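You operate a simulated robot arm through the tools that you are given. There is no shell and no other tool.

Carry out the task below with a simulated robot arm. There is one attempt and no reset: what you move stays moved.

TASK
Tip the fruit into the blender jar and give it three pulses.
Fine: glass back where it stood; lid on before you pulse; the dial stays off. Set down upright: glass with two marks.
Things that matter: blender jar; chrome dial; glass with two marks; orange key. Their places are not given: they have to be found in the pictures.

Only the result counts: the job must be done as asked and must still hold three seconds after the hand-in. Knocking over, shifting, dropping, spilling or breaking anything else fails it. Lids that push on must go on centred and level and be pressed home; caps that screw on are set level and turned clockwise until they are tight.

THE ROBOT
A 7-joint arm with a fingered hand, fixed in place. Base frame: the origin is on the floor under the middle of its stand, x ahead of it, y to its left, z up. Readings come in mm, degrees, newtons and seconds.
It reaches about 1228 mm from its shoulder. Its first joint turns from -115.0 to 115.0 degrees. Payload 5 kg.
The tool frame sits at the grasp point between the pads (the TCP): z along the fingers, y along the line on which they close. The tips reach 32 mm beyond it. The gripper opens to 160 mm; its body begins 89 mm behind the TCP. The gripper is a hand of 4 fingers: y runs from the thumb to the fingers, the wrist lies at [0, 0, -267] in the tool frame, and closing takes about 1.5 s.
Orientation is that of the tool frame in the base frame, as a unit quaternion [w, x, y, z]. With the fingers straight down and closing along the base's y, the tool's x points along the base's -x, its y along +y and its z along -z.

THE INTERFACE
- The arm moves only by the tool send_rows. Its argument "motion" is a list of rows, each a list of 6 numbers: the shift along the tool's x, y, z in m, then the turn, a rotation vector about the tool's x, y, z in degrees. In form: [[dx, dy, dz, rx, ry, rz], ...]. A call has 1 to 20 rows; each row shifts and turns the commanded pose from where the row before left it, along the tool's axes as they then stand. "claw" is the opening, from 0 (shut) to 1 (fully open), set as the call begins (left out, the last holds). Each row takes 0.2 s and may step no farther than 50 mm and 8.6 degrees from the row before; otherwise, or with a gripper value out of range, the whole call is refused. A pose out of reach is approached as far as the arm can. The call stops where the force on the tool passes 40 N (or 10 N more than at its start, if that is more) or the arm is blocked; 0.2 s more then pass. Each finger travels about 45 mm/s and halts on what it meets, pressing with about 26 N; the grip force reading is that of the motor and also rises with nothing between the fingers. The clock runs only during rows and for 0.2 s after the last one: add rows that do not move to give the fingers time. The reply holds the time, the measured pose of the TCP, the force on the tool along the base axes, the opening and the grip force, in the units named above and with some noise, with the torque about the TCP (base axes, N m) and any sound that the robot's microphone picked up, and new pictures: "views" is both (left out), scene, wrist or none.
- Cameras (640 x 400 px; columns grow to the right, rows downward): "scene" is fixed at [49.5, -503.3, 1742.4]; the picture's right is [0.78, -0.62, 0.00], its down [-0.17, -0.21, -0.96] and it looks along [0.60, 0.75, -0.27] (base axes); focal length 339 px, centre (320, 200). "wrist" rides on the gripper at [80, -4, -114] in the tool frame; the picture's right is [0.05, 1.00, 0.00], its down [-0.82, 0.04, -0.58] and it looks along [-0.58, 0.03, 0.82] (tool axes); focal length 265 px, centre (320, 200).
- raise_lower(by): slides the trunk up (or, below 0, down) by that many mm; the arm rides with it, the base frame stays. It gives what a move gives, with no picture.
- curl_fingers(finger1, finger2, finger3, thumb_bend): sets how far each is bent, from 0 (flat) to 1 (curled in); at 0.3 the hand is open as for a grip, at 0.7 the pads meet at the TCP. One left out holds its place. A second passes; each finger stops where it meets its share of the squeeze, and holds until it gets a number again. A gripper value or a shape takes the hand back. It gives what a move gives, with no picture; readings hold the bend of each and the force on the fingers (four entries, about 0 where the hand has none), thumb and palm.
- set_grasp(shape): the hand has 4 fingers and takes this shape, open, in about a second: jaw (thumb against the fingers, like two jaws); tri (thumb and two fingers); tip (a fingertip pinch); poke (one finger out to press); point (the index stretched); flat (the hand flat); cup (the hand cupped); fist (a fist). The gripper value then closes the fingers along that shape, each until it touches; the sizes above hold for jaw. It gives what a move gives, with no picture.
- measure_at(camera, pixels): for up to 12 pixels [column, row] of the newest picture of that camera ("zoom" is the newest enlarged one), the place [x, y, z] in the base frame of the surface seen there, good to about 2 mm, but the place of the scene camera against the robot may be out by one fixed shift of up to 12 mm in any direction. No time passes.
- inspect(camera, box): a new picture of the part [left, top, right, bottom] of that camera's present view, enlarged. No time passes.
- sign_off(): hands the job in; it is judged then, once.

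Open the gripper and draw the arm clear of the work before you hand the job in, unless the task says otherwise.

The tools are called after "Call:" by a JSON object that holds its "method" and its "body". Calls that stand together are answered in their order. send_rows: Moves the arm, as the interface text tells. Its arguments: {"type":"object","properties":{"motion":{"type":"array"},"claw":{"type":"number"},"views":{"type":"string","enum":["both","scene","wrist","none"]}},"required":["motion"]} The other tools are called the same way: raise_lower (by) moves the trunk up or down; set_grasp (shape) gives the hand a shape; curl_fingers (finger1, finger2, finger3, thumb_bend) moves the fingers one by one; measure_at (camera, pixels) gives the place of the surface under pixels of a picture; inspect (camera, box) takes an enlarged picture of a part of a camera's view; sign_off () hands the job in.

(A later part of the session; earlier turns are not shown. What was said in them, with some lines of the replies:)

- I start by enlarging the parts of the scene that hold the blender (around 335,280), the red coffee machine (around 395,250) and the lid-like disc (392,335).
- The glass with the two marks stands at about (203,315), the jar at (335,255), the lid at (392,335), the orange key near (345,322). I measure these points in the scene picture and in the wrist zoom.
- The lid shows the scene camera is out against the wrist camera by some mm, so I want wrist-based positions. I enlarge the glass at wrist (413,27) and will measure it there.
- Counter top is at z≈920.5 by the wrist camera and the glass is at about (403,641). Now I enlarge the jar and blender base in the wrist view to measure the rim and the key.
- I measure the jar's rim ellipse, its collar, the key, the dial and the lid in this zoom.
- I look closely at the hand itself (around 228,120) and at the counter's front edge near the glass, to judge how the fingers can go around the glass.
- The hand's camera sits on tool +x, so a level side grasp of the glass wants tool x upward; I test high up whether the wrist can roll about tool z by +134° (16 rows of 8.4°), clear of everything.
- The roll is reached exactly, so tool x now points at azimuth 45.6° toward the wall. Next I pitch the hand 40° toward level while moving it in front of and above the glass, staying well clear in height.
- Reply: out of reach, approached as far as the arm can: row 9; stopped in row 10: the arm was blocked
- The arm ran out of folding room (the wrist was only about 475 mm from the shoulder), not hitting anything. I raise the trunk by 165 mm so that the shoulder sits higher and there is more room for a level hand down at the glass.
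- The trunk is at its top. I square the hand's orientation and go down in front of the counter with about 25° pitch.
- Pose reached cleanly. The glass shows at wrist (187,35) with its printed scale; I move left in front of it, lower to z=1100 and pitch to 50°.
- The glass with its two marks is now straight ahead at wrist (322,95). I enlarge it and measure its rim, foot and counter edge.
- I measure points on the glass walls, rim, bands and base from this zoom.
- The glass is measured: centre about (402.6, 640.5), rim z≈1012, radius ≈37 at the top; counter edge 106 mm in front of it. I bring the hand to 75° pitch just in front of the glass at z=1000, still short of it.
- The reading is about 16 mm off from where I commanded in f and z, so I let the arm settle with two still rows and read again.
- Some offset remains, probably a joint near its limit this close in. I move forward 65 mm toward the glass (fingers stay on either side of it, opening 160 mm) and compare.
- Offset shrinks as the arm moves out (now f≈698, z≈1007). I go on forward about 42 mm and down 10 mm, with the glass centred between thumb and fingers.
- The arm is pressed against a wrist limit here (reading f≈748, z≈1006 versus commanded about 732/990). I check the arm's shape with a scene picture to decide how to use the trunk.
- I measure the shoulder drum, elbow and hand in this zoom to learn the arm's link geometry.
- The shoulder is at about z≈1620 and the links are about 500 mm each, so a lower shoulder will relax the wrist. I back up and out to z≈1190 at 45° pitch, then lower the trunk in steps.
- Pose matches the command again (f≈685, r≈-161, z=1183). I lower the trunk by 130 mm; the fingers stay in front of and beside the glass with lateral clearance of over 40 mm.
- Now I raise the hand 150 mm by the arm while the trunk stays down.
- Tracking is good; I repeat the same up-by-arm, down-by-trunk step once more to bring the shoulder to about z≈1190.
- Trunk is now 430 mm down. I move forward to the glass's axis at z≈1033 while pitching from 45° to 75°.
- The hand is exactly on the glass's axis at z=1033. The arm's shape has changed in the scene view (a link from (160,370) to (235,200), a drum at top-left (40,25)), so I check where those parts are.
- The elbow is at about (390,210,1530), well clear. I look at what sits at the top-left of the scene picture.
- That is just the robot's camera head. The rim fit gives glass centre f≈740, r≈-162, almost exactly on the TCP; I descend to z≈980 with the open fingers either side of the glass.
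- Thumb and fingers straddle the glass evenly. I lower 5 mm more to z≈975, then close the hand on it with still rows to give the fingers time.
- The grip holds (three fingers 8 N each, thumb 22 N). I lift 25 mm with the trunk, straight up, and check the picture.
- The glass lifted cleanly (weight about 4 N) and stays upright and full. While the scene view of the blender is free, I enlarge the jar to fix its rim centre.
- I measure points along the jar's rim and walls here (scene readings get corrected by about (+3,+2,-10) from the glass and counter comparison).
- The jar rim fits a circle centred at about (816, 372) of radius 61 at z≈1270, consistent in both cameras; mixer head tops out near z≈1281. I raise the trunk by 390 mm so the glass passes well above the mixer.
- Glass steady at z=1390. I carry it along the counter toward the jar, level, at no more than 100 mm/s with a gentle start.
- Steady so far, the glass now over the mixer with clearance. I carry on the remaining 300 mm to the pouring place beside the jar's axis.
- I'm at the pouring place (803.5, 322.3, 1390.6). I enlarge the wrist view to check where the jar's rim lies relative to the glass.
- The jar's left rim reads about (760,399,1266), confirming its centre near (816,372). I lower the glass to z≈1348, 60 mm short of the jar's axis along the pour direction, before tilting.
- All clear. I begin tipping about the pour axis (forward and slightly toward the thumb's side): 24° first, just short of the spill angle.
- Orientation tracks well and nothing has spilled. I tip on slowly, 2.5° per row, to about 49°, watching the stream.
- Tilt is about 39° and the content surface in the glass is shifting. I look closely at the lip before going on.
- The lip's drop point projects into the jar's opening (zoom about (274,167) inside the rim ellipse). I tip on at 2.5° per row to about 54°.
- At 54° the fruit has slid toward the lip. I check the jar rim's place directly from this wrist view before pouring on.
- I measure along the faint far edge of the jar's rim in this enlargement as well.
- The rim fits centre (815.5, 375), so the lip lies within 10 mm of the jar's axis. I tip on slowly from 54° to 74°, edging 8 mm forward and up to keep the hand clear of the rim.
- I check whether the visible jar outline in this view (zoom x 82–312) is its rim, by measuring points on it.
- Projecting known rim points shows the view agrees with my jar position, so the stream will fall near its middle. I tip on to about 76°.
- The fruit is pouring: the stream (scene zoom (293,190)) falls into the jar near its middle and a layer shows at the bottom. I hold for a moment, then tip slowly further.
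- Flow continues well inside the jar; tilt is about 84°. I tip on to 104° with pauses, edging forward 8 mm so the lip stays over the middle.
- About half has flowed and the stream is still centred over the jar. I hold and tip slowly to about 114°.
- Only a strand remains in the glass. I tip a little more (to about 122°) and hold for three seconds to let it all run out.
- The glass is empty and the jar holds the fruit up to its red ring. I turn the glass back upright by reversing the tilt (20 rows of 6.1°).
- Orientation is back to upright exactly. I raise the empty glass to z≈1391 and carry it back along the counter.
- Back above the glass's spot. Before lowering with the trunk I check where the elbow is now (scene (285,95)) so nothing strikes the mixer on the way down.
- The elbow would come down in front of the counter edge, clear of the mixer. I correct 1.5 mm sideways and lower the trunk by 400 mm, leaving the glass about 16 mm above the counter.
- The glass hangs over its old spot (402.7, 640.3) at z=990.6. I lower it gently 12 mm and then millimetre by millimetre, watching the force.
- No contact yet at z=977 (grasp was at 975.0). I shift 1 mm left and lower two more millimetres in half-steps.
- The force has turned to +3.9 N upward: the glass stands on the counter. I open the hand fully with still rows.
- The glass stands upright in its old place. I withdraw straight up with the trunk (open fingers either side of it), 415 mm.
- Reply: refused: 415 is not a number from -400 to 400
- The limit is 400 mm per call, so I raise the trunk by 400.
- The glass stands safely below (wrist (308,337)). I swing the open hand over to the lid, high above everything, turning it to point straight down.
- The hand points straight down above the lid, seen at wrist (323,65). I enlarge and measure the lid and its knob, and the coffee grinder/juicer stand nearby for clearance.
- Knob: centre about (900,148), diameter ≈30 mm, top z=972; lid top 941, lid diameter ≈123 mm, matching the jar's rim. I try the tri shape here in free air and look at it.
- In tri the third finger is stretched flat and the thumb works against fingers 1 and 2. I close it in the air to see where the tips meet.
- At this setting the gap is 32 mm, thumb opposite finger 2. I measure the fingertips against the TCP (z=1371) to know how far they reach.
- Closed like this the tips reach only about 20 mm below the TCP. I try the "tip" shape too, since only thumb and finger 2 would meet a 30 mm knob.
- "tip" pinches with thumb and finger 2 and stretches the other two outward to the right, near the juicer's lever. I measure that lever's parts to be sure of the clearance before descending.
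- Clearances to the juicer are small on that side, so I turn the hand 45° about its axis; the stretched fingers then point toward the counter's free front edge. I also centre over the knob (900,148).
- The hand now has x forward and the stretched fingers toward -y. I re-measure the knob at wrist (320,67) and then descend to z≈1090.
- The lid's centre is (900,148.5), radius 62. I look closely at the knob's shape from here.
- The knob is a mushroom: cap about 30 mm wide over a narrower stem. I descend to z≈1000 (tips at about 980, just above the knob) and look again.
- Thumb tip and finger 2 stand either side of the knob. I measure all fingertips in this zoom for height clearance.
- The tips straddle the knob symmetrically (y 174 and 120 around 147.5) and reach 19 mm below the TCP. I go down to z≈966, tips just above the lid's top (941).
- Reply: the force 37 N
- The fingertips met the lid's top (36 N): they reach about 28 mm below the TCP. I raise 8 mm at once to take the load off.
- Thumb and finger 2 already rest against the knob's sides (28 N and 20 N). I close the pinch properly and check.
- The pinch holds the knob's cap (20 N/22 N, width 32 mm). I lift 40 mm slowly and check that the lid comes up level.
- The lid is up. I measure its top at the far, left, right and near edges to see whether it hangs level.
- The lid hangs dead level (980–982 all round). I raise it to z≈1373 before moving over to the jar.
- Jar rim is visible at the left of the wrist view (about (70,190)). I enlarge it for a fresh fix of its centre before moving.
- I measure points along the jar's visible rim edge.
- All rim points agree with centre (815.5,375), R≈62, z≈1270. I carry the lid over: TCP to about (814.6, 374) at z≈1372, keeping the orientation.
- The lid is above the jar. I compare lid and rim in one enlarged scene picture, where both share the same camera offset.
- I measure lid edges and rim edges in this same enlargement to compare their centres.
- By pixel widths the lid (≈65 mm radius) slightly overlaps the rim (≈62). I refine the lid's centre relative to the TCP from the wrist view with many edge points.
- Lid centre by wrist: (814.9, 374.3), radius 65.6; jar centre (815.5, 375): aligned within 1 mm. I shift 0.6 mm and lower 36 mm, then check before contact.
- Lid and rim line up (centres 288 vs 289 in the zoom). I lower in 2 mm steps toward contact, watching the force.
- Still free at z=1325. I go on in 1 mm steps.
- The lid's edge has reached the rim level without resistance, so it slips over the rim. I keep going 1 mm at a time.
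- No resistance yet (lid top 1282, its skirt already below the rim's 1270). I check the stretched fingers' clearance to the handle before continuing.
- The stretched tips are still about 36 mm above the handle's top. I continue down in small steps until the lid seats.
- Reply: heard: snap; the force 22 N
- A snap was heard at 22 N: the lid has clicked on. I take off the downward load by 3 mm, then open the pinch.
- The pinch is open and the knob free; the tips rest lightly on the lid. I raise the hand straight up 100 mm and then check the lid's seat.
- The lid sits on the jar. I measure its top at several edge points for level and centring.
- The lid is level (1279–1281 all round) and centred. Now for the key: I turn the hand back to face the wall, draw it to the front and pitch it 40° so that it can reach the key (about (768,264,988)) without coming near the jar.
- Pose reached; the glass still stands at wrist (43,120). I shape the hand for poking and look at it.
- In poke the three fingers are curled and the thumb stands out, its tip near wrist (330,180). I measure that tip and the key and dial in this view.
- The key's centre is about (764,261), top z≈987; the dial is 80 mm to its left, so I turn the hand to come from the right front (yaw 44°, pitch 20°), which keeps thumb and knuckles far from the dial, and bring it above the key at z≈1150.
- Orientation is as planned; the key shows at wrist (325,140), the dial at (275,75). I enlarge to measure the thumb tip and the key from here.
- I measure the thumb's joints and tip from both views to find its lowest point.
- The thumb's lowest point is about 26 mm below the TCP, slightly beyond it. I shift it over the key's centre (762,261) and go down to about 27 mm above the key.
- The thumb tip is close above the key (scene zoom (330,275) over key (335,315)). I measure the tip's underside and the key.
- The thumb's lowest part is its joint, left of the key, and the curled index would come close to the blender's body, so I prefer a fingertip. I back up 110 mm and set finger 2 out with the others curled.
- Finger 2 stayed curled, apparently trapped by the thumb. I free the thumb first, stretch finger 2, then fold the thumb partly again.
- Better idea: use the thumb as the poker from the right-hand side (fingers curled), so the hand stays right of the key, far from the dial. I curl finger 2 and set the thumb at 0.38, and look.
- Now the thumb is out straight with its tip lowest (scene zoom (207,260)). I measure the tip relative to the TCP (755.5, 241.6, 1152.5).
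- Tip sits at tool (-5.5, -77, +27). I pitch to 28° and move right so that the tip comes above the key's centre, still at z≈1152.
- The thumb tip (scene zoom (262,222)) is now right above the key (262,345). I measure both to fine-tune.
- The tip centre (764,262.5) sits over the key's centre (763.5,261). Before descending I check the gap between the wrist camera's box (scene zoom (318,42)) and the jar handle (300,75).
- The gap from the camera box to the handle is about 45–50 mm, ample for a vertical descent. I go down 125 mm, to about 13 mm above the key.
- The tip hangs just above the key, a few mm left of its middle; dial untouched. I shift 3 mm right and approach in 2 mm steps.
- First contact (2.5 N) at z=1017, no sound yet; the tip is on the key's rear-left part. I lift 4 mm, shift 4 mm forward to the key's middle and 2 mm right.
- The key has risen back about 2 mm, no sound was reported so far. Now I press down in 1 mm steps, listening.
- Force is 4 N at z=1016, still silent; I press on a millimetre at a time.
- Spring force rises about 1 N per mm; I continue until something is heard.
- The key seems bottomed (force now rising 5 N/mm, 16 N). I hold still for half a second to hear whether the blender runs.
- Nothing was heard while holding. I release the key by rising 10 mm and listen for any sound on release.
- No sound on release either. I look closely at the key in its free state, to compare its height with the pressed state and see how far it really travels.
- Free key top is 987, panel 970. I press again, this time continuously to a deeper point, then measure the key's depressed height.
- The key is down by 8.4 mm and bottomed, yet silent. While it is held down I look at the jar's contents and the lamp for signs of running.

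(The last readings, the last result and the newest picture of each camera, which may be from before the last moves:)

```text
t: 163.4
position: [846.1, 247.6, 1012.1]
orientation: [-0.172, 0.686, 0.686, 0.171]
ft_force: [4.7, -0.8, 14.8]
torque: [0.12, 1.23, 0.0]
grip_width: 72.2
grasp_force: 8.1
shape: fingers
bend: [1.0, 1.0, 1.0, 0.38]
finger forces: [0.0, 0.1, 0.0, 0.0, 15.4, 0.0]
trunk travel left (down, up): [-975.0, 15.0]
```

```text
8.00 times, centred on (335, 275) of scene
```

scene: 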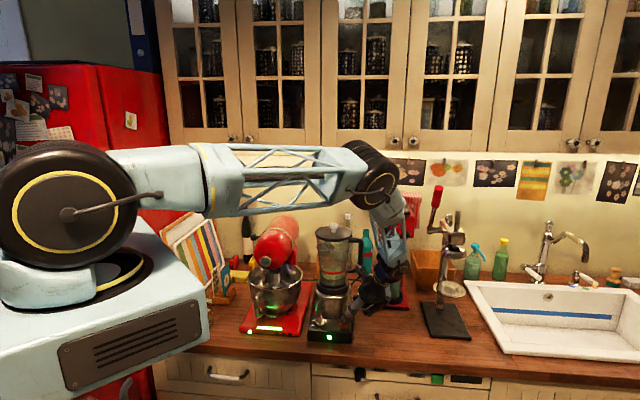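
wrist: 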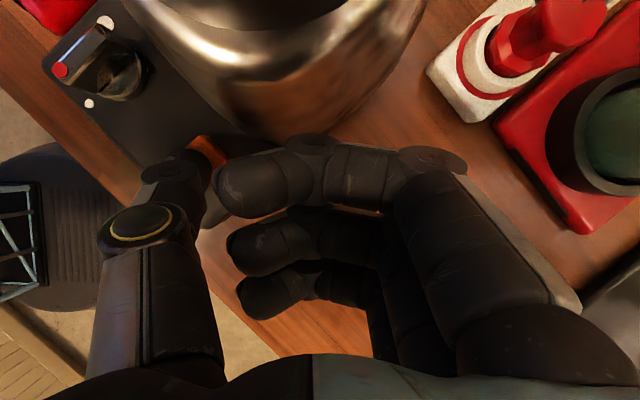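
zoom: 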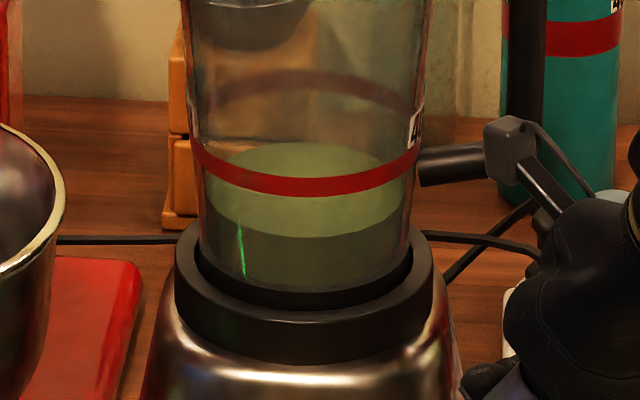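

Still the same press: I push somewhat harder (a millimetre at a time) to make sure the key is really at its stop and listen.

Call:
{"method": "send_rows", "body": {"motion": [[-0.00047, 0, 0.00088, 0, 0, 0], [-0.00047, 0, 0.00088, 0, 0, 0], [0, 0, 0, 0, 0, 0]], "views": "scene"}}

Call:
{"method": "inspect", "body": {"camera": "scene", "box": [325, 305, 365, 340]}}

Call:
{"method": "measure_at", "body": {"camera": "zoom", "pixels": [[295, 232], [270, 228], [325, 228], [262, 215], [310, 228], [300, 275], [200, 230]]}}

```text
t: 164.2
position: [845.2, 247.2, 1010.2]
orientation: [-0.17, 0.686, 0.686, 0.171]
ft_force: [8.5, -0.9, 27.7]
torque: [0.24, 2.2, -0.02]
grip_width: 72.4
grasp_force: 13.8
shape: fingers
bend: [1.0, 1.0, 1.0, 0.38]
finger forces: [0.1, 0.1, 0.1, 0.0, 27.5, 0.1]
trunk travel left (down, up): [-975.0, 15.0]
```

scene: 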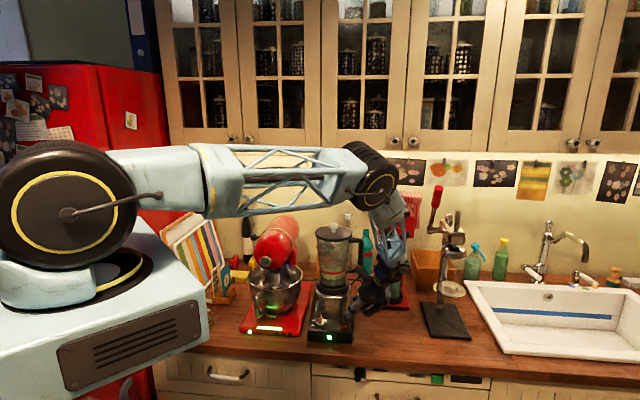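

```text
11.43 times, centred on (345, 322) of scene
```

zoom: 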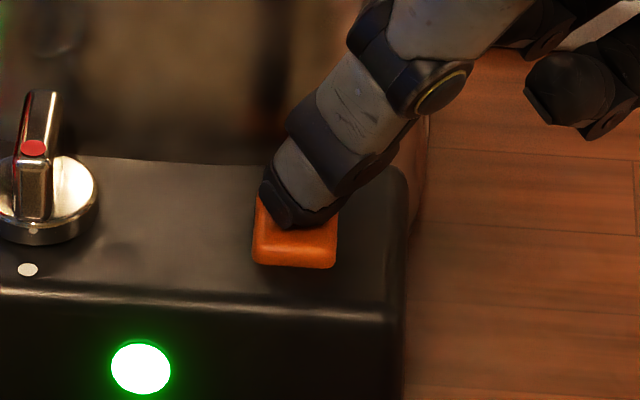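

```text
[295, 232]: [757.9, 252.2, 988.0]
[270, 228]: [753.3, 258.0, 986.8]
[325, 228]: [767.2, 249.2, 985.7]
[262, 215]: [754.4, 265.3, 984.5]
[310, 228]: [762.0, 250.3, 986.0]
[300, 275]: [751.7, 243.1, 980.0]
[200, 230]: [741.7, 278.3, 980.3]
```

The key is firmly at its stop (28 N) and the dial is untouched. I release fully by 12 mm and listen.

Call:
{"method": "send_rows", "body": {"motion": [[0.0019, 0, -0.0035, 0, 0, 0], [0.0019, 0, -0.0035, 0, 0, 0], [0.0019, 0, -0.0035, 0, 0, 0], [0.0005, 0, -0.0009, 0, 0, 0], [0, 0, 0, 0, 0, 0]], "views": "both"}}

Call:
{"method": "inspect", "body": {"camera": "wrist", "box": [0, 0, 260, 200]}}

```text
t: 165.4
position: [845.2, 248.3, 1021.2]
orientation: [-0.171, 0.686, 0.686, 0.17]
ft_force: [-0.2, -0.4, 0.6]
torque: [0.0, 0.04, -0.02]
grip_width: 71.6
grasp_force: 0.5
shape: fingers
bend: [1.0, 1.0, 1.0, 0.38]
finger forces: [0.0, 0.0, 0.0, 0.0, 0.7, 0.1]
trunk travel left (down, up): [-975.0, 15.0]
```

scene: 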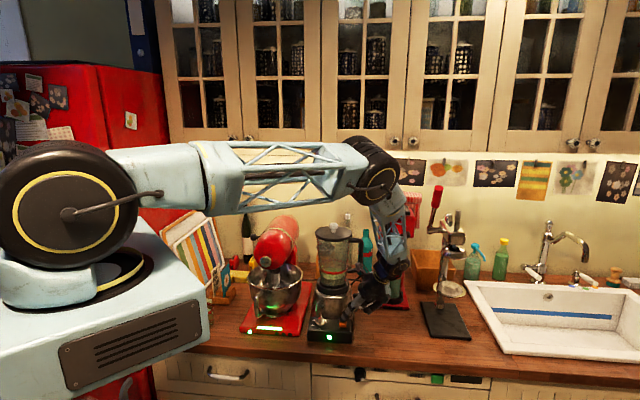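
wrist: 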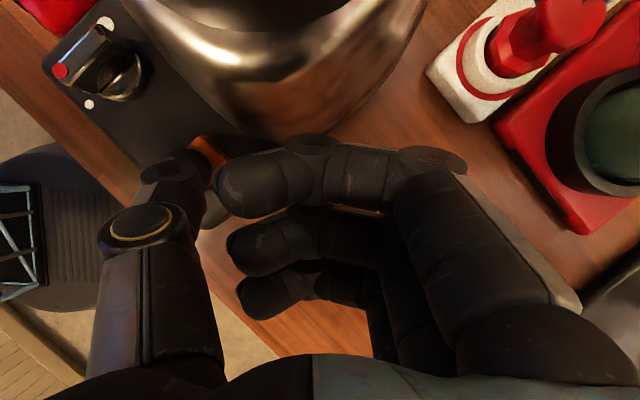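

```text
2.00 times, centred on (130, 100) of wrist
```

zoom: 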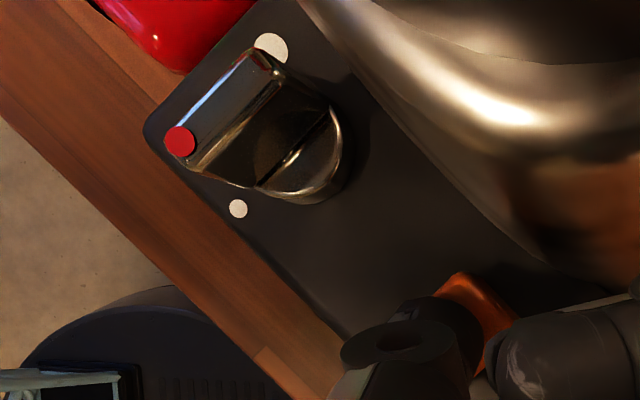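

The dial is still at its off mark. I rise a little more so the key is certainly free, then make one brisk press-and-release in a single call and listen.

Call:
{"method": "send_rows", "body": {"motion": [[0.0019, 0, -0.0035, 0, 0, 0], [0.0014, 0, -0.0026, 0, 0, 0], [0, 0, 0, 0, 0, 0]], "views": "none"}}

Call:
{"method": "send_rows", "body": {"motion": [[-0.0019, 0, 0.0035, 0, 0, 0], [-0.0023, 0, 0.0044, 0, 0, 0], [-0.0023, 0, 0.0044, 0, 0, 0], [-0.0008, 0, 0.0016, 0, 0, 0], [0, 0, 0, 0, 0, 0], [0.0023, 0, -0.0044, 0, 0, 0], [0.0023, 0, -0.0044, 0, 0, 0], [0.0023, 0, -0.0044, 0, 0, 0], [0.0004, 0, -0.0007, 0, 0, 0]], "views": "scene"}}

```text
t: 166.2
position: [845.8, 248.1, 1028.2]
orientation: [-0.172, 0.687, 0.686, 0.17]
ft_force: [-0.1, -0.3, -0.5]
torque: [0.0, 0.04, 0.01]
grip_width: 71.8
grasp_force: 0.1
shape: fingers
bend: [1.0, 1.0, 1.0, 0.38]
finger forces: [0.0, 0.0, 0.1, 0.1, 0.0, 0.1]
trunk travel left (down, up): [-975.0, 15.0]
```

```text
t: 168.2
position: [844.1, 247.5, 1028.0]
orientation: [-0.173, 0.685, 0.687, 0.169]
ft_force: [-0.4, 0.5, 0.1]
torque: [-0.01, 0.0, -0.03]
grip_width: 71.8
grasp_force: 0.0
shape: fingers
bend: [1.0, 1.0, 1.0, 0.38]
finger forces: [0.1, 0.1, 0.1, 0.0, 0.0, 0.0]
trunk travel left (down, up): [-975.0, 15.0]
```

scene: 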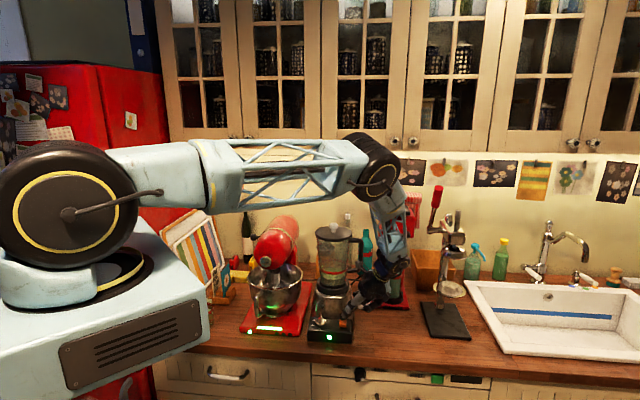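

No sound on this brisk full press either. I compare the jar's contents with the earlier picture for any sign of blending, and look closely at the blender and its cable.

Call:
{"method": "inspect", "body": {"camera": "scene", "box": [310, 250, 360, 300]}}

Call:
{"method": "inspect", "body": {"camera": "scene", "box": [345, 265, 395, 315]}}

Call:
{"method": "inspect", "body": {"camera": "scene", "box": [305, 300, 360, 350]}}

```text
8.00 times, centred on (335, 275) of scene
```

zoom: 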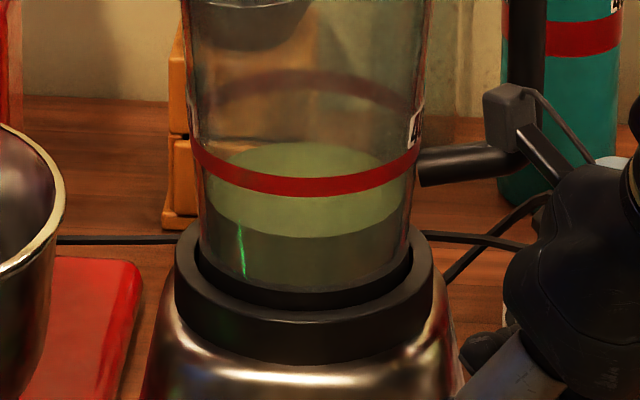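

```text
8.00 times, centred on (370, 290) of scene
```

zoom: 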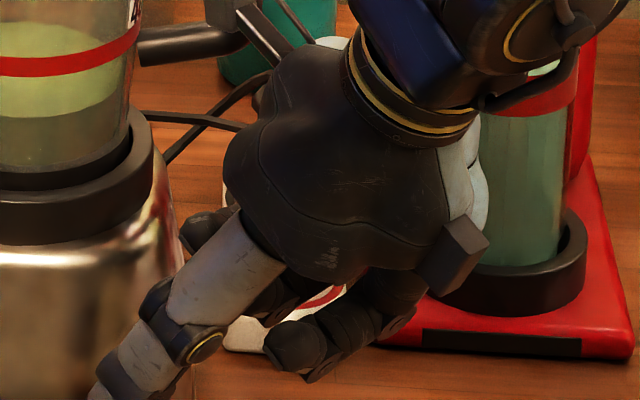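

```text
8.00 times, centred on (332, 325) of scene
```

zoom: 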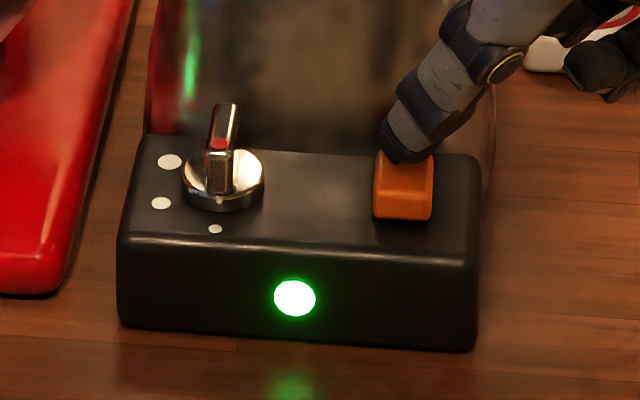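

Three full presses are done, all bottomed, no motor sound reported. To be sure the lid really is home I will press it once more with level fingertips and listen for another snap; first I rise straight up, clear of key and jar.

Call:
{"method": "send_rows", "body": {"motion": [[0.0094, 0, -0.0177, 0, 0, 0], [0.0155, 0, -0.0291, 0, 0, 0], [0.0155, 0, -0.0291, 0, 0, 0], [0.0155, 0, -0.0291, 0, 0, 0], [0.0155, 0, -0.0291, 0, 0, 0], [0.0155, 0, -0.0291, 0, 0, 0], [0.0155, 0, -0.0291, 0, 0, 0], [0.0155, 0, -0.0291, 0, 0, 0], [0.0155, 0, -0.0291, 0, 0, 0], [0.0155, 0, -0.0291, 0, 0, 0], [0.0155, 0, -0.0291, 0, 0, 0], [0.0155, 0, -0.0291, 0, 0, 0], [0.0155, 0, -0.0291, 0, 0, 0]], "views": "both"}}

```text
t: 171.0
position: [843.5, 249.2, 1444.3]
orientation: [-0.172, 0.686, 0.687, 0.169]
ft_force: [-0.4, 0.5, 0.1]
torque: [-0.03, -0.01, 0.0]
grip_width: 72.0
grasp_force: 0.2
shape: fingers
bend: [1.0, 1.0, 1.0, 0.38]
finger forces: [0.1, 0.0, 0.0, 0.0, 0.0, 0.0]
trunk travel left (down, up): [-975.0, 15.0]
```

scene: 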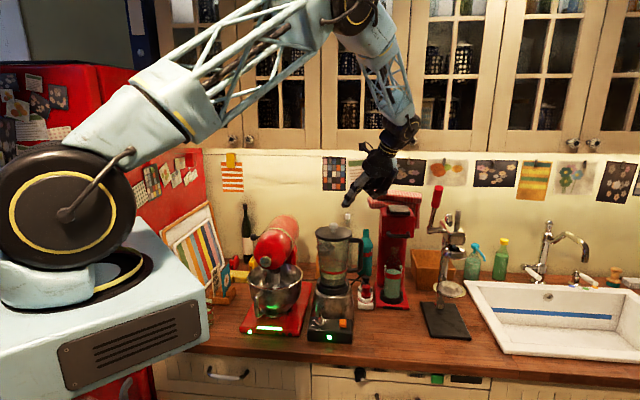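
wrist: 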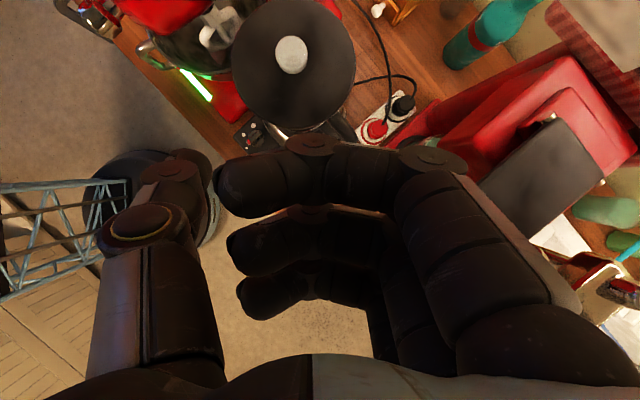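

I enlarge the power strip at wrist (390,120) and the lid, both well visible from here.

Call:
{"method": "inspect", "body": {"camera": "wrist", "box": [340, 70, 440, 160]}}

Call:
{"method": "inspect", "body": {"camera": "wrist", "box": [210, 0, 380, 160]}}

Call:
{"method": "inspect", "body": {"camera": "scene", "box": [345, 270, 395, 315]}}

```text
4.44 times, centred on (390, 115) of wrist
```

zoom: 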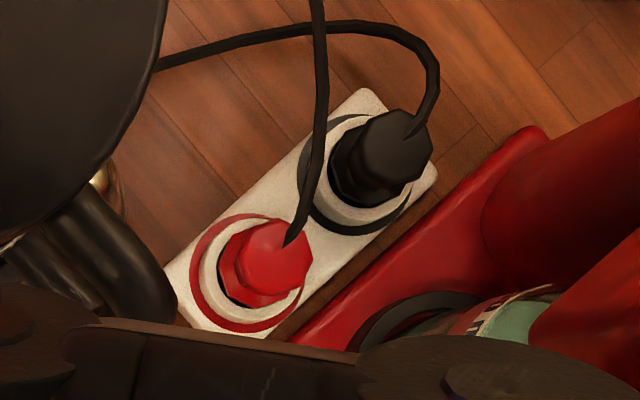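

```text
2.50 times, centred on (295, 80) of wrist
```

zoom: 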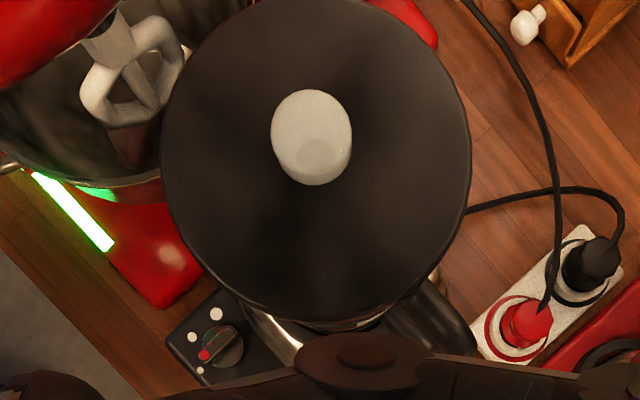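

```text
8.89 times, centred on (370, 292) of scene
```

zoom: 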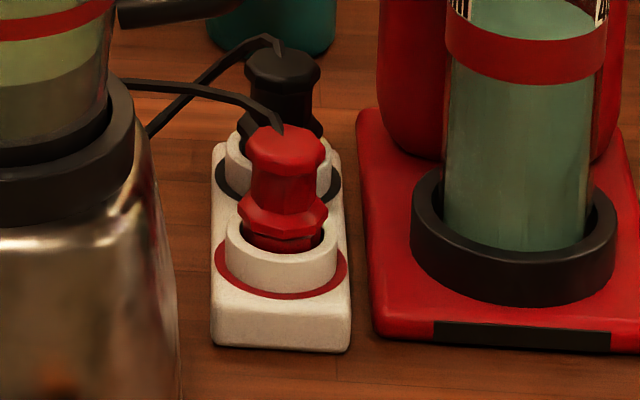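

Both plugs sit in their sockets and the lamp is green, so the blender has power; the lid looks centred. I turn the hand straight down with the same heading as when I placed the lid.

Call:
{"method": "send_rows", "body": {"motion": [[0, 0, 0, 0, -4, 0], [0, 0, 0, 0, -4, 0], [0, 0, 0, 0, -4, 0], [0, 0, 0, 0, -4, 0], [0, 0, 0, 0, -4, 0], [0, 0, 0, 0, -4, 0], [0, 0, 0, 0, -4, 0], [0, 0, 0, 0, 0, 7.43], [0, 0, 0, 0, 0, 7.43], [0, 0, 0, 0, 0, 7.43], [0, 0, 0, 0, 0, 7.43], [0, 0, 0, 0, 0, 7.43], [0, 0, 0, 0, 0, 7.43], [0, 0, 0, 0, 0, 7.43], [0, 0, 0, 0, 0, 7.43], [0, 0, 0, 0, 0, 7.43], [0, 0, 0, 0, 0, 7.43], [0, 0, 0, 0, 0, 7.43], [0, 0, 0, 0, 0, 7.43]], "views": "none"}}

Call:
{"method": "set_grasp", "body": {"shape": "tip"}}

Call:
{"method": "send_rows", "body": {"motion": [[0, 0, 0, 0, 0, 0], [0, 0, 0, 0, 0, 0], [0, 0, 0, 0, 0, 0], [0, 0, 0, 0, 0, 0], [0, 0, 0, 0, 0, 0], [0, 0, 0, 0, 0, 0]], "claw": 0.45, "views": "both"}}

```text
t: 175.0
position: [845.9, 250.0, 1444.2]
orientation: [0.001, 1.0, 0.005, -0.001]
ft_force: [0.4, -0.3, 0.6]
torque: [-0.01, -0.02, -0.01]
grip_width: 72.0
grasp_force: 0.1
shape: fingers
bend: [1.0, 1.0, 1.0, 0.38]
finger forces: [0.0, 0.0, 0.0, 0.0, 0.0, 0.1]
trunk travel left (down, up): [-975.0, 15.0]
```

```text
t: 175.9
position: [845.6, 249.3, 1444.2]
orientation: [0.0, 1.0, 0.008, -0.002]
ft_force: [-0.6, -0.4, -0.7]
torque: [0.01, 0.0, 0.03]
grip_width: 160.1
grasp_force: 0.1
shape: tip
bend: [0.01, 0.3, 0.01, 0.3]
finger forces: [0.0, 0.1, 0.0, 0.0, 0.0, 0.1]
trunk travel left (down, up): [-975.0, 15.0]
```

```text
t: 177.3
position: [846.1, 249.4, 1443.7]
orientation: [0.0, 1.0, 0.008, -0.001]
ft_force: [-0.1, -0.2, -0.4]
torque: [0.01, 0.02, 0.0]
grip_width: 72.8
grasp_force: 0.0
shape: tip
bend: [0.01, 0.73, 0.01, 0.7]
finger forces: [0.0, 0.0, 0.0, 0.0, 0.0, 0.1]
trunk travel left (down, up): [-975.0, 15.0]
```

scene: 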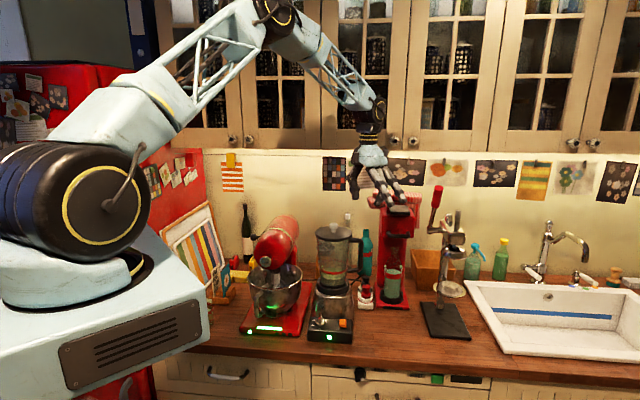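
wrist: 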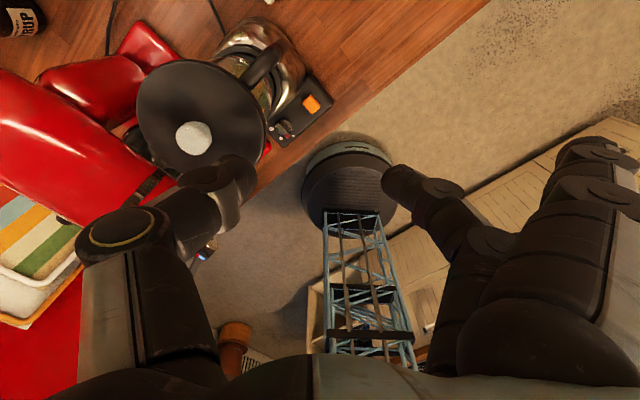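

I move over the lid (knob between thumb and finger 2) and descend to just above it.

Call:
{"method": "send_rows", "body": {"motion": [[-0.00483, -0.0209, 0, 0, 0, 0], [-0.00483, -0.0209, 0, 0, 0, 0], [-0.00483, -0.0209, 0, 0, 0, 0], [-0.00483, -0.0209, 0, 0, 0, 0], [-0.00483, -0.0209, 0, 0, 0, 0], [-0.00483, -0.0209, 0, 0, 0, 0], [0, 0, 0.02, 0, 0, 0], [0, 0, 0.025, 0, 0, 0], [0, 0, 0.025, 0, 0, 0], [0, 0, 0, 0, 0, 0]], "views": "both"}}

```text
t: 179.5
position: [815.4, 373.7, 1375.6]
orientation: [0.001, 1.0, 0.008, -0.001]
ft_force: [-1.2, 0.1, 1.4]
torque: [-0.01, -0.02, -0.01]
grip_width: 72.4
grasp_force: 0.0
shape: tip
bend: [0.01, 0.73, 0.01, 0.7]
finger forces: [0.1, 0.0, 0.0, 0.1, 0.0, 0.0]
trunk travel left (down, up): [-975.0, 15.0]
```

scene: 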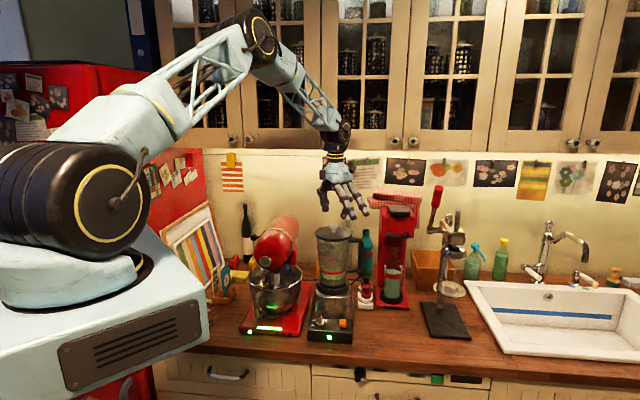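
wrist: 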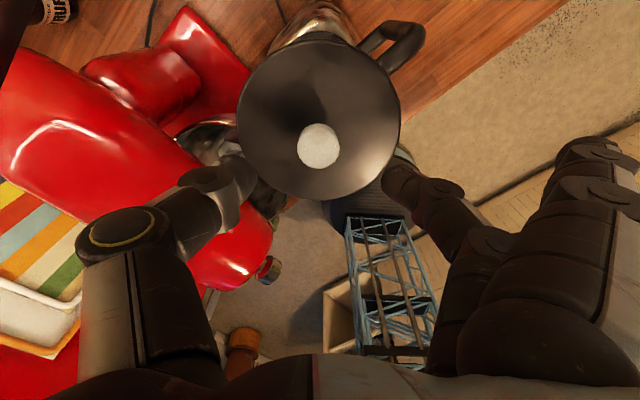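

Centred over the lid. I descend to z≈1322 and then press down in 1 mm steps with both tips on the lid, listening.

Call:
{"method": "send_rows", "body": {"motion": [[0, 0, 0.011, 0, 0, 0], [0, 0, 0.011, 0, 0, 0], [0, 0, 0.011, 0, 0, 0], [0, 0, 0.011, 0, 0, 0], [0, 0, 0.009, 0, 0, 0], [0, 0, 0, 0, 0, 0]], "views": "none"}}

Call:
{"method": "send_rows", "body": {"motion": [[0, 0, 0.002, 0, 0, 0], [0, 0, 0.002, 0, 0, 0], [0, 0, 0.002, 0, 0, 0], [0, 0, 0.001, 0, 0, 0], [0, 0, 0.001, 0, 0, 0], [0, 0, 0, 0, 0, 0]], "views": "none"}}

```text
t: 180.9
position: [815.2, 373.5, 1320.3]
orientation: [-0.001, 1.0, 0.008, -0.001]
ft_force: [-0.6, 0.4, -0.4]
torque: [0.01, -0.02, 0.0]
grip_width: 72.6
grasp_force: 0.1
shape: tip
bend: [0.01, 0.73, 0.01, 0.7]
finger forces: [0.1, 0.0, 0.0, 0.0, 0.0, 0.0]
trunk travel left (down, up): [-975.0, 15.0]
```

```text
t: 182.3
position: [815.0, 374.6, 1312.9]
orientation: [0.001, 1.0, 0.008, -0.002]
ft_force: [0.0, 0.0, 0.2]
torque: [-0.05, 0.03, -0.01]
grip_width: 72.9
grasp_force: 0.0
shape: tip
bend: [0.01, 0.73, 0.01, 0.7]
finger forces: [0.0, 0.9, 0.0, 0.1, 0.0, 0.1]
trunk travel left (down, up): [-975.0, 15.0]
```

Just touching (0.9 N) at z=1313. I go on pressing a millimetre at a time.

Call:
{"method": "send_rows", "body": {"motion": [[0, 0, 0.001, 0, 0, 0], [0, 0, 0.001, 0, 0, 0], [0, 0, 0, 0, 0, 0]], "views": "none"}}

Call:
{"method": "send_rows", "body": {"motion": [[0, 0, 0.001, 0, 0, 0], [0, 0, 0, 0, 0, 0]], "views": "none"}}

```text
t: 183.1
position: [815.2, 374.6, 1312.7]
orientation: [0.0, 1.0, 0.008, 0.0]
ft_force: [1.7, -0.7, 10.6]
torque: [-0.32, -0.08, 0.02]
grip_width: 73.2
grasp_force: 0.1
shape: tip
bend: [0.01, 0.73, 0.01, 0.7]
finger forces: [0.0, 8.7, 0.1, 0.1, 2.4, 0.0]
trunk travel left (down, up): [-975.0, 15.0]
```

```text
t: 183.7
position: [815.8, 372.8, 1311.7]
orientation: [-0.001, 1.0, 0.007, 0.001]
ft_force: [3.3, -1.0, 19.7]
torque: [-0.11, -0.09, 0.05]
grip_width: 72.9
grasp_force: 0.1
shape: tip
bend: [0.01, 0.74, 0.01, 0.7]
finger forces: [0.1, 11.8, 0.1, 0.1, 8.0, 0.0]
trunk travel left (down, up): [-975.0, 15.0]
```

The lid is stiff, no movement or snap at 20 N. I add up to about 35 N.

Call:
{"method": "send_rows", "body": {"motion": [[0, 0, 0.001, 0, 0, 0], [0, 0, 0, 0, 0, 0]], "views": "none"}}

Call:
{"method": "send_rows", "body": {"motion": [[0, 0, 0.0007, 0, 0, 0], [0, 0, 0, 0, 0, 0]], "views": "none"}}

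```text
t: 184.3
position: [814.3, 373.0, 1312.0]
orientation: [0.0, 1.0, 0.008, 0.001]
ft_force: [8.1, 0.4, 30.2]
torque: [0.14, -0.24, 0.07]
grip_width: 72.8
grasp_force: 0.0
shape: tip
bend: [0.01, 0.74, 0.01, 0.7]
finger forces: [0.0, 15.4, 0.0, 0.1, 14.9, 0.1]
trunk travel left (down, up): [-975.0, 15.0]
```

```text
t: 185.0
position: [815.0, 373.8, 1311.6]
orientation: [0.001, 1.0, 0.008, 0.001]
ft_force: [-1.1, -2.5, 16.6]
torque: [-0.32, 0.06, -0.15]
grip_width: 73.4
grasp_force: 0.1
shape: tip
bend: [0.01, 0.74, 0.01, 0.7]
finger forces: [0.0, 11.2, 0.1, 0.0, 5.7, 0.0]
trunk travel left (down, up): [-975.0, 15.0]
stopped in row 2: the force on the tool passed its limit at 42 N (the readings are from after the stop); the commanded pose is now the measured one
```

Pressed to 42 N: no further snap and no movement, so the lid is fully home. I now rise straight off the lid, clear of it.

Call:
{"method": "send_rows", "body": {"motion": [[0, 0, -0.003, 0, 0, 0], [0, 0, -0.006, 0, 0, 0], [0, 0, -0.015, 0, 0, 0], [0, 0, -0.03, 0, 0, 0], [0, 0, -0.04, 0, 0, 0], [0, 0, -0.04, 0, 0, 0], [0, 0, 0, 0, 0, 0]], "views": "both"}}

Call:
{"method": "inspect", "body": {"camera": "scene", "box": [295, 215, 385, 345]}}

Call:
{"method": "measure_at", "body": {"camera": "wrist", "pixels": [[320, 60], [262, 110], [380, 110], [320, 165], [285, 75], [355, 75], [288, 150], [352, 150], [320, 125]]}}

```text
t: 186.6
position: [818.4, 375.3, 1443.9]
orientation: [-0.001, 1.0, 0.006, 0.001]
ft_force: [0.3, 1.1, -0.8]
torque: [-0.02, 0.01, -0.03]
grip_width: 72.4
grasp_force: 0.1
shape: tip
bend: [0.01, 0.73, 0.01, 0.7]
finger forces: [0.1, 0.1, 0.0, 0.0, 0.1, 0.0]
trunk travel left (down, up): [-975.0, 15.0]
```

scene: 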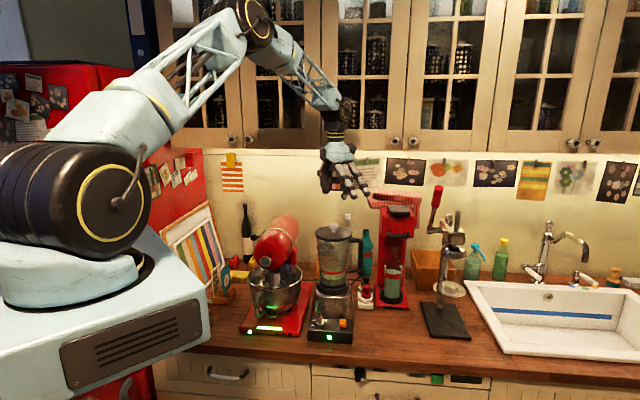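
wrist: 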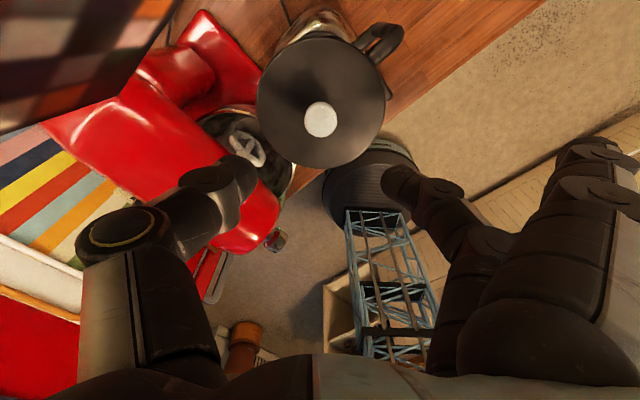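

```text
3.08 times, centred on (340, 280) of scene
```

zoom: 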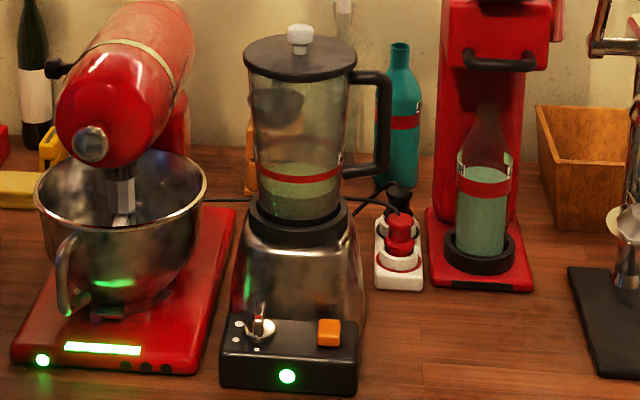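

```text
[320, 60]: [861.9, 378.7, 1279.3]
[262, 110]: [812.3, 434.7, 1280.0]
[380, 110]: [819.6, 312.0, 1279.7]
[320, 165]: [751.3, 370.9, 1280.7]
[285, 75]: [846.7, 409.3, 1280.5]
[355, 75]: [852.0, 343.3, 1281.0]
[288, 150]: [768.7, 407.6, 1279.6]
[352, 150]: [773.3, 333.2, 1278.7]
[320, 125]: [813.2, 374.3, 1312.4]
```

The lid stays level at 1280, the dial points as before, the key is up. I withdraw the hand from above the blender toward the front.

Call:
{"method": "send_rows", "body": {"motion": [[-0.0258, 0.0075, -0.0056, 0, 0, 0], [-0.0258, 0.0075, -0.0056, 0, 0, 0], [-0.0258, 0.0075, -0.0056, 0, 0, 0], [-0.0258, 0.0075, -0.0056, 0, 0, 0], [-0.0258, 0.0075, -0.0056, 0, 0, 0], [-0.0258, 0.0075, -0.0056, 0, 0, 0], [-0.0258, 0.0075, -0.0056, 0, 0, 0], [-0.0258, 0.0075, -0.0056, 0, 0, 0], [-0.0258, 0.0075, -0.0056, 0, 0, 0], [-0.0258, 0.0075, -0.0056, 0, 0, 0]], "views": "none"}}

Call:
{"method": "set_grasp", "body": {"shape": "jaw"}}

Call:
{"method": "send_rows", "body": {"motion": [[0, 0, 0, 0, 0, -8.5], [0, 0, 0, 0, 0, -8.5], [0, 0, 0, 0, 0, -8.5], [0, 0, 0, 0, 0, -8.5], [0, 0, 0, 0, 0, -8.5], [0, 0, 0, 0, 0, -8.5], [0, 0, 0, 0, 0, -8.5], [0, 0, 0, 0, 0, -8.5], [0, 0, 0, 0, 0, -8.5], [0, 0, 0, 0, 0, -8.5], [0, 0, 0, 0, 0, -8.5]], "claw": 1, "views": "both"}}

```text
t: 188.8
position: [557.9, 295.4, 1499.1]
orientation: [0.0, 1.0, 0.007, 0.001]
ft_force: [-0.3, 0.1, -0.4]
torque: [0.03, -0.02, 0.02]
grip_width: 72.3
grasp_force: 0.1
shape: tip
bend: [0.01, 0.73, 0.01, 0.7]
finger forces: [0.0, 0.1, 0.1, 0.1, 0.0, 0.0]
trunk travel left (down, up): [-975.0, 15.0]
```

```text
t: 189.7
position: [559.0, 296.7, 1499.0]
orientation: [0.0, 1.0, 0.008, 0.0]
ft_force: [-1.2, -0.8, -0.7]
torque: [0.0, -0.01, 0.03]
grip_width: 160.0
grasp_force: 0.0
shape: jaw
bend: [0.3, 0.3, 0.3, 0.3]
finger forces: [0.0, 0.0, 0.0, 0.0, 0.0, 0.1]
trunk travel left (down, up): [-975.0, 15.0]
```

```text
t: 192.1
position: [559.0, 294.0, 1499.5]
orientation: [0.0, 0.678, 0.735, 0.0]
ft_force: [-0.8, 0.7, 0.0]
torque: [-0.01, 0.01, 0.0]
grip_width: 159.8
grasp_force: 0.1
shape: jaw
bend: [0.3, 0.3, 0.3, 0.3]
finger forces: [0.1, 0.1, 0.1, 0.1, 0.0, 0.1]
trunk travel left (down, up): [-975.0, 15.0]
```

scene: 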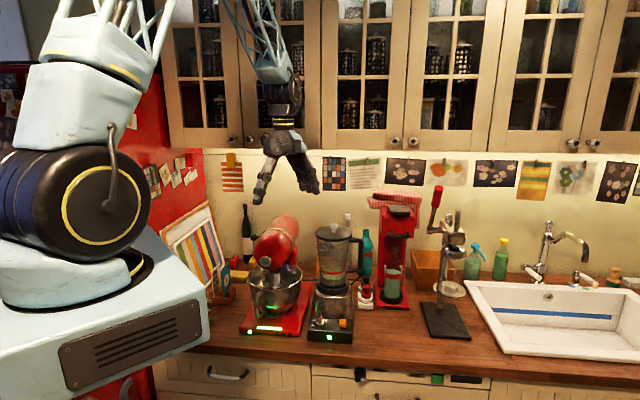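
wrist: 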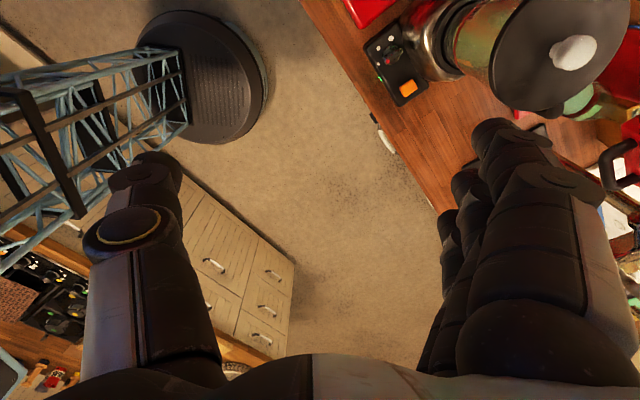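

I finish turning the hand back to its starting heading and return to the starting place, from where the glass can be seen exactly as at the beginning.

Call:
{"method": "send_rows", "body": {"motion": [[0, 0, 0, 0, 0, -8.56], [0, 0, 0, 0, 0, -8.56], [0, 0, 0, 0, 0, -8.56], [0, 0, 0, 0, 0, -8.56], [0, 0, 0, 0, 0, -8.56], [0, 0, 0, 0, 0, -8.56], [0, 0, 0, 0, 0, -8.56], [0, 0, 0, 0, 0, -8.56], [0, 0, 0, 0, 0, -8.56], [0, 0, 0, 0, 0, -8.56], [0.0157, 0.0237, -0.0128, 0, 0, 0], [0.0157, 0.0237, -0.0128, 0, 0, 0], [0.0157, 0.0237, -0.0128, 0, 0, 0], [0.0157, 0.0237, -0.0128, 0, 0, 0], [0.0157, 0.0237, -0.0128, 0, 0, 0], [0.0157, 0.0237, -0.0128, 0, 0, 0], [0, 0, 0, 0, 0, 0]], "views": "both"}}

Call:
{"method": "inspect", "body": {"camera": "wrist", "box": [370, 0, 460, 60]}}

Call:
{"method": "inspect", "body": {"camera": "wrist", "box": [180, 60, 480, 340]}}

```text
t: 195.7
position: [465.5, 437.3, 1574.7]
orientation: [0.0, 0.001, 1.0, -0.001]
ft_force: [-0.7, -0.1, 0.6]
torque: [0.03, 0.03, 0.02]
grip_width: 160.0
grasp_force: 0.1
shape: jaw
bend: [0.3, 0.3, 0.3, 0.3]
finger forces: [0.0, 0.0, 0.0, 0.0, 0.0, 0.0]
trunk travel left (down, up): [-975.0, 15.0]
```

scene: 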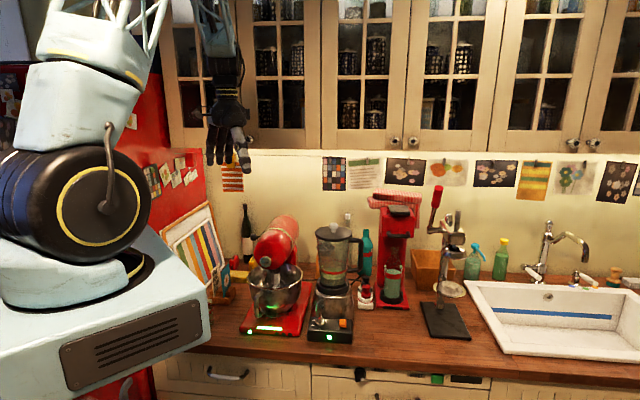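
wrist: 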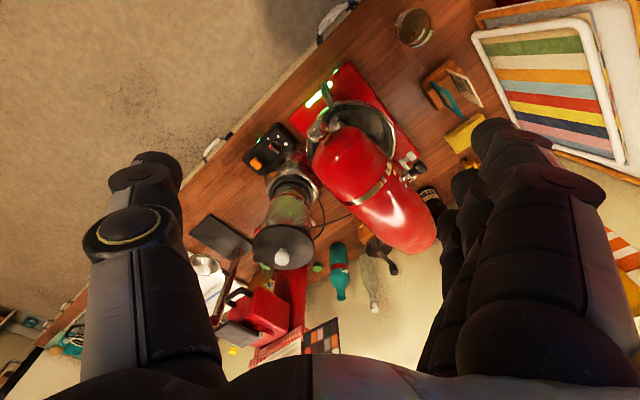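

```text
6.67 times, centred on (415, 30) of wrist
```

zoom: 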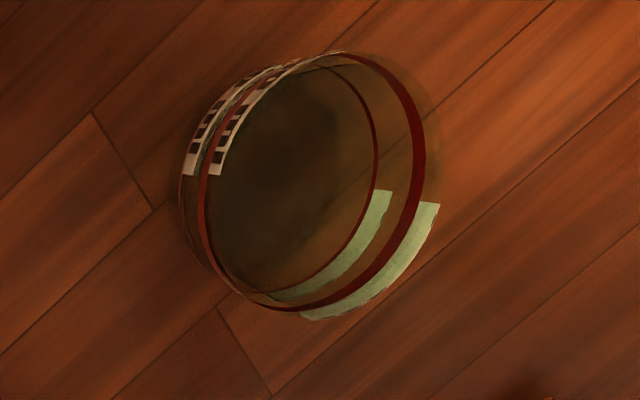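

```text
1.43 times, centred on (330, 200) of wrist
```

zoom: 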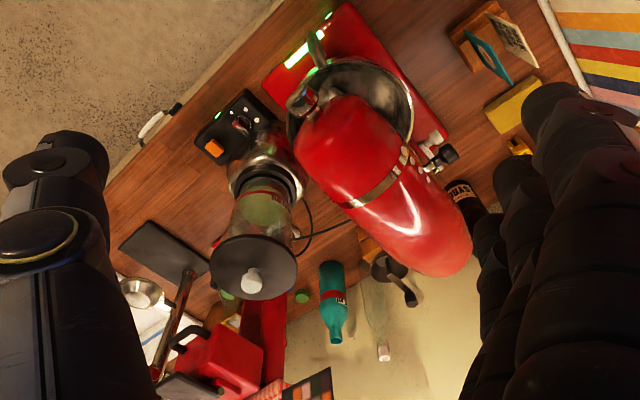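

Compared with the first picture from this same pose, the glass stands within about 2 mm of where it was, upright and empty. The lid is on, the dial is unchanged, the key was pressed and released three times, the hand is open and the arm clear. I hand the job in.

Call:
{"method": "sign_off", "body": {}}

```text
The job is handed in.
```

I handed the job in with the steps done as asked, but I couldn't confirm that the blender ran on the three pulses.

- **Fruit:** all of it went from the glass into the jar, with no spill seen. The level sits at the jar's red ring.
- **Glass:** it is back upright within about 2 mm of where it stood, and it is empty.
- **Lid:** it went on centred and level, and snapped on when I pressed it. After the pulses I pressed it again to 42 N, and it neither moved nor snapped again, so it was already home.
- **Pulses:** with the lid on, I pressed the orange key to its stop three times and released it fully each time. The microphone picked up no motor sound, and the fruit in the jar looked the same afterwards. The blender's green lamp was lit and both plugs were in.
- **Extra touch on the key:** while lining up, I pushed it about 3 mm of its 8 mm travel once. If the blender counts that, it would make four pulses instead of three.
- **Dial:** I did not touch it, and it still points where it did at the start.

The hand is open and the arm is clear of the counter.
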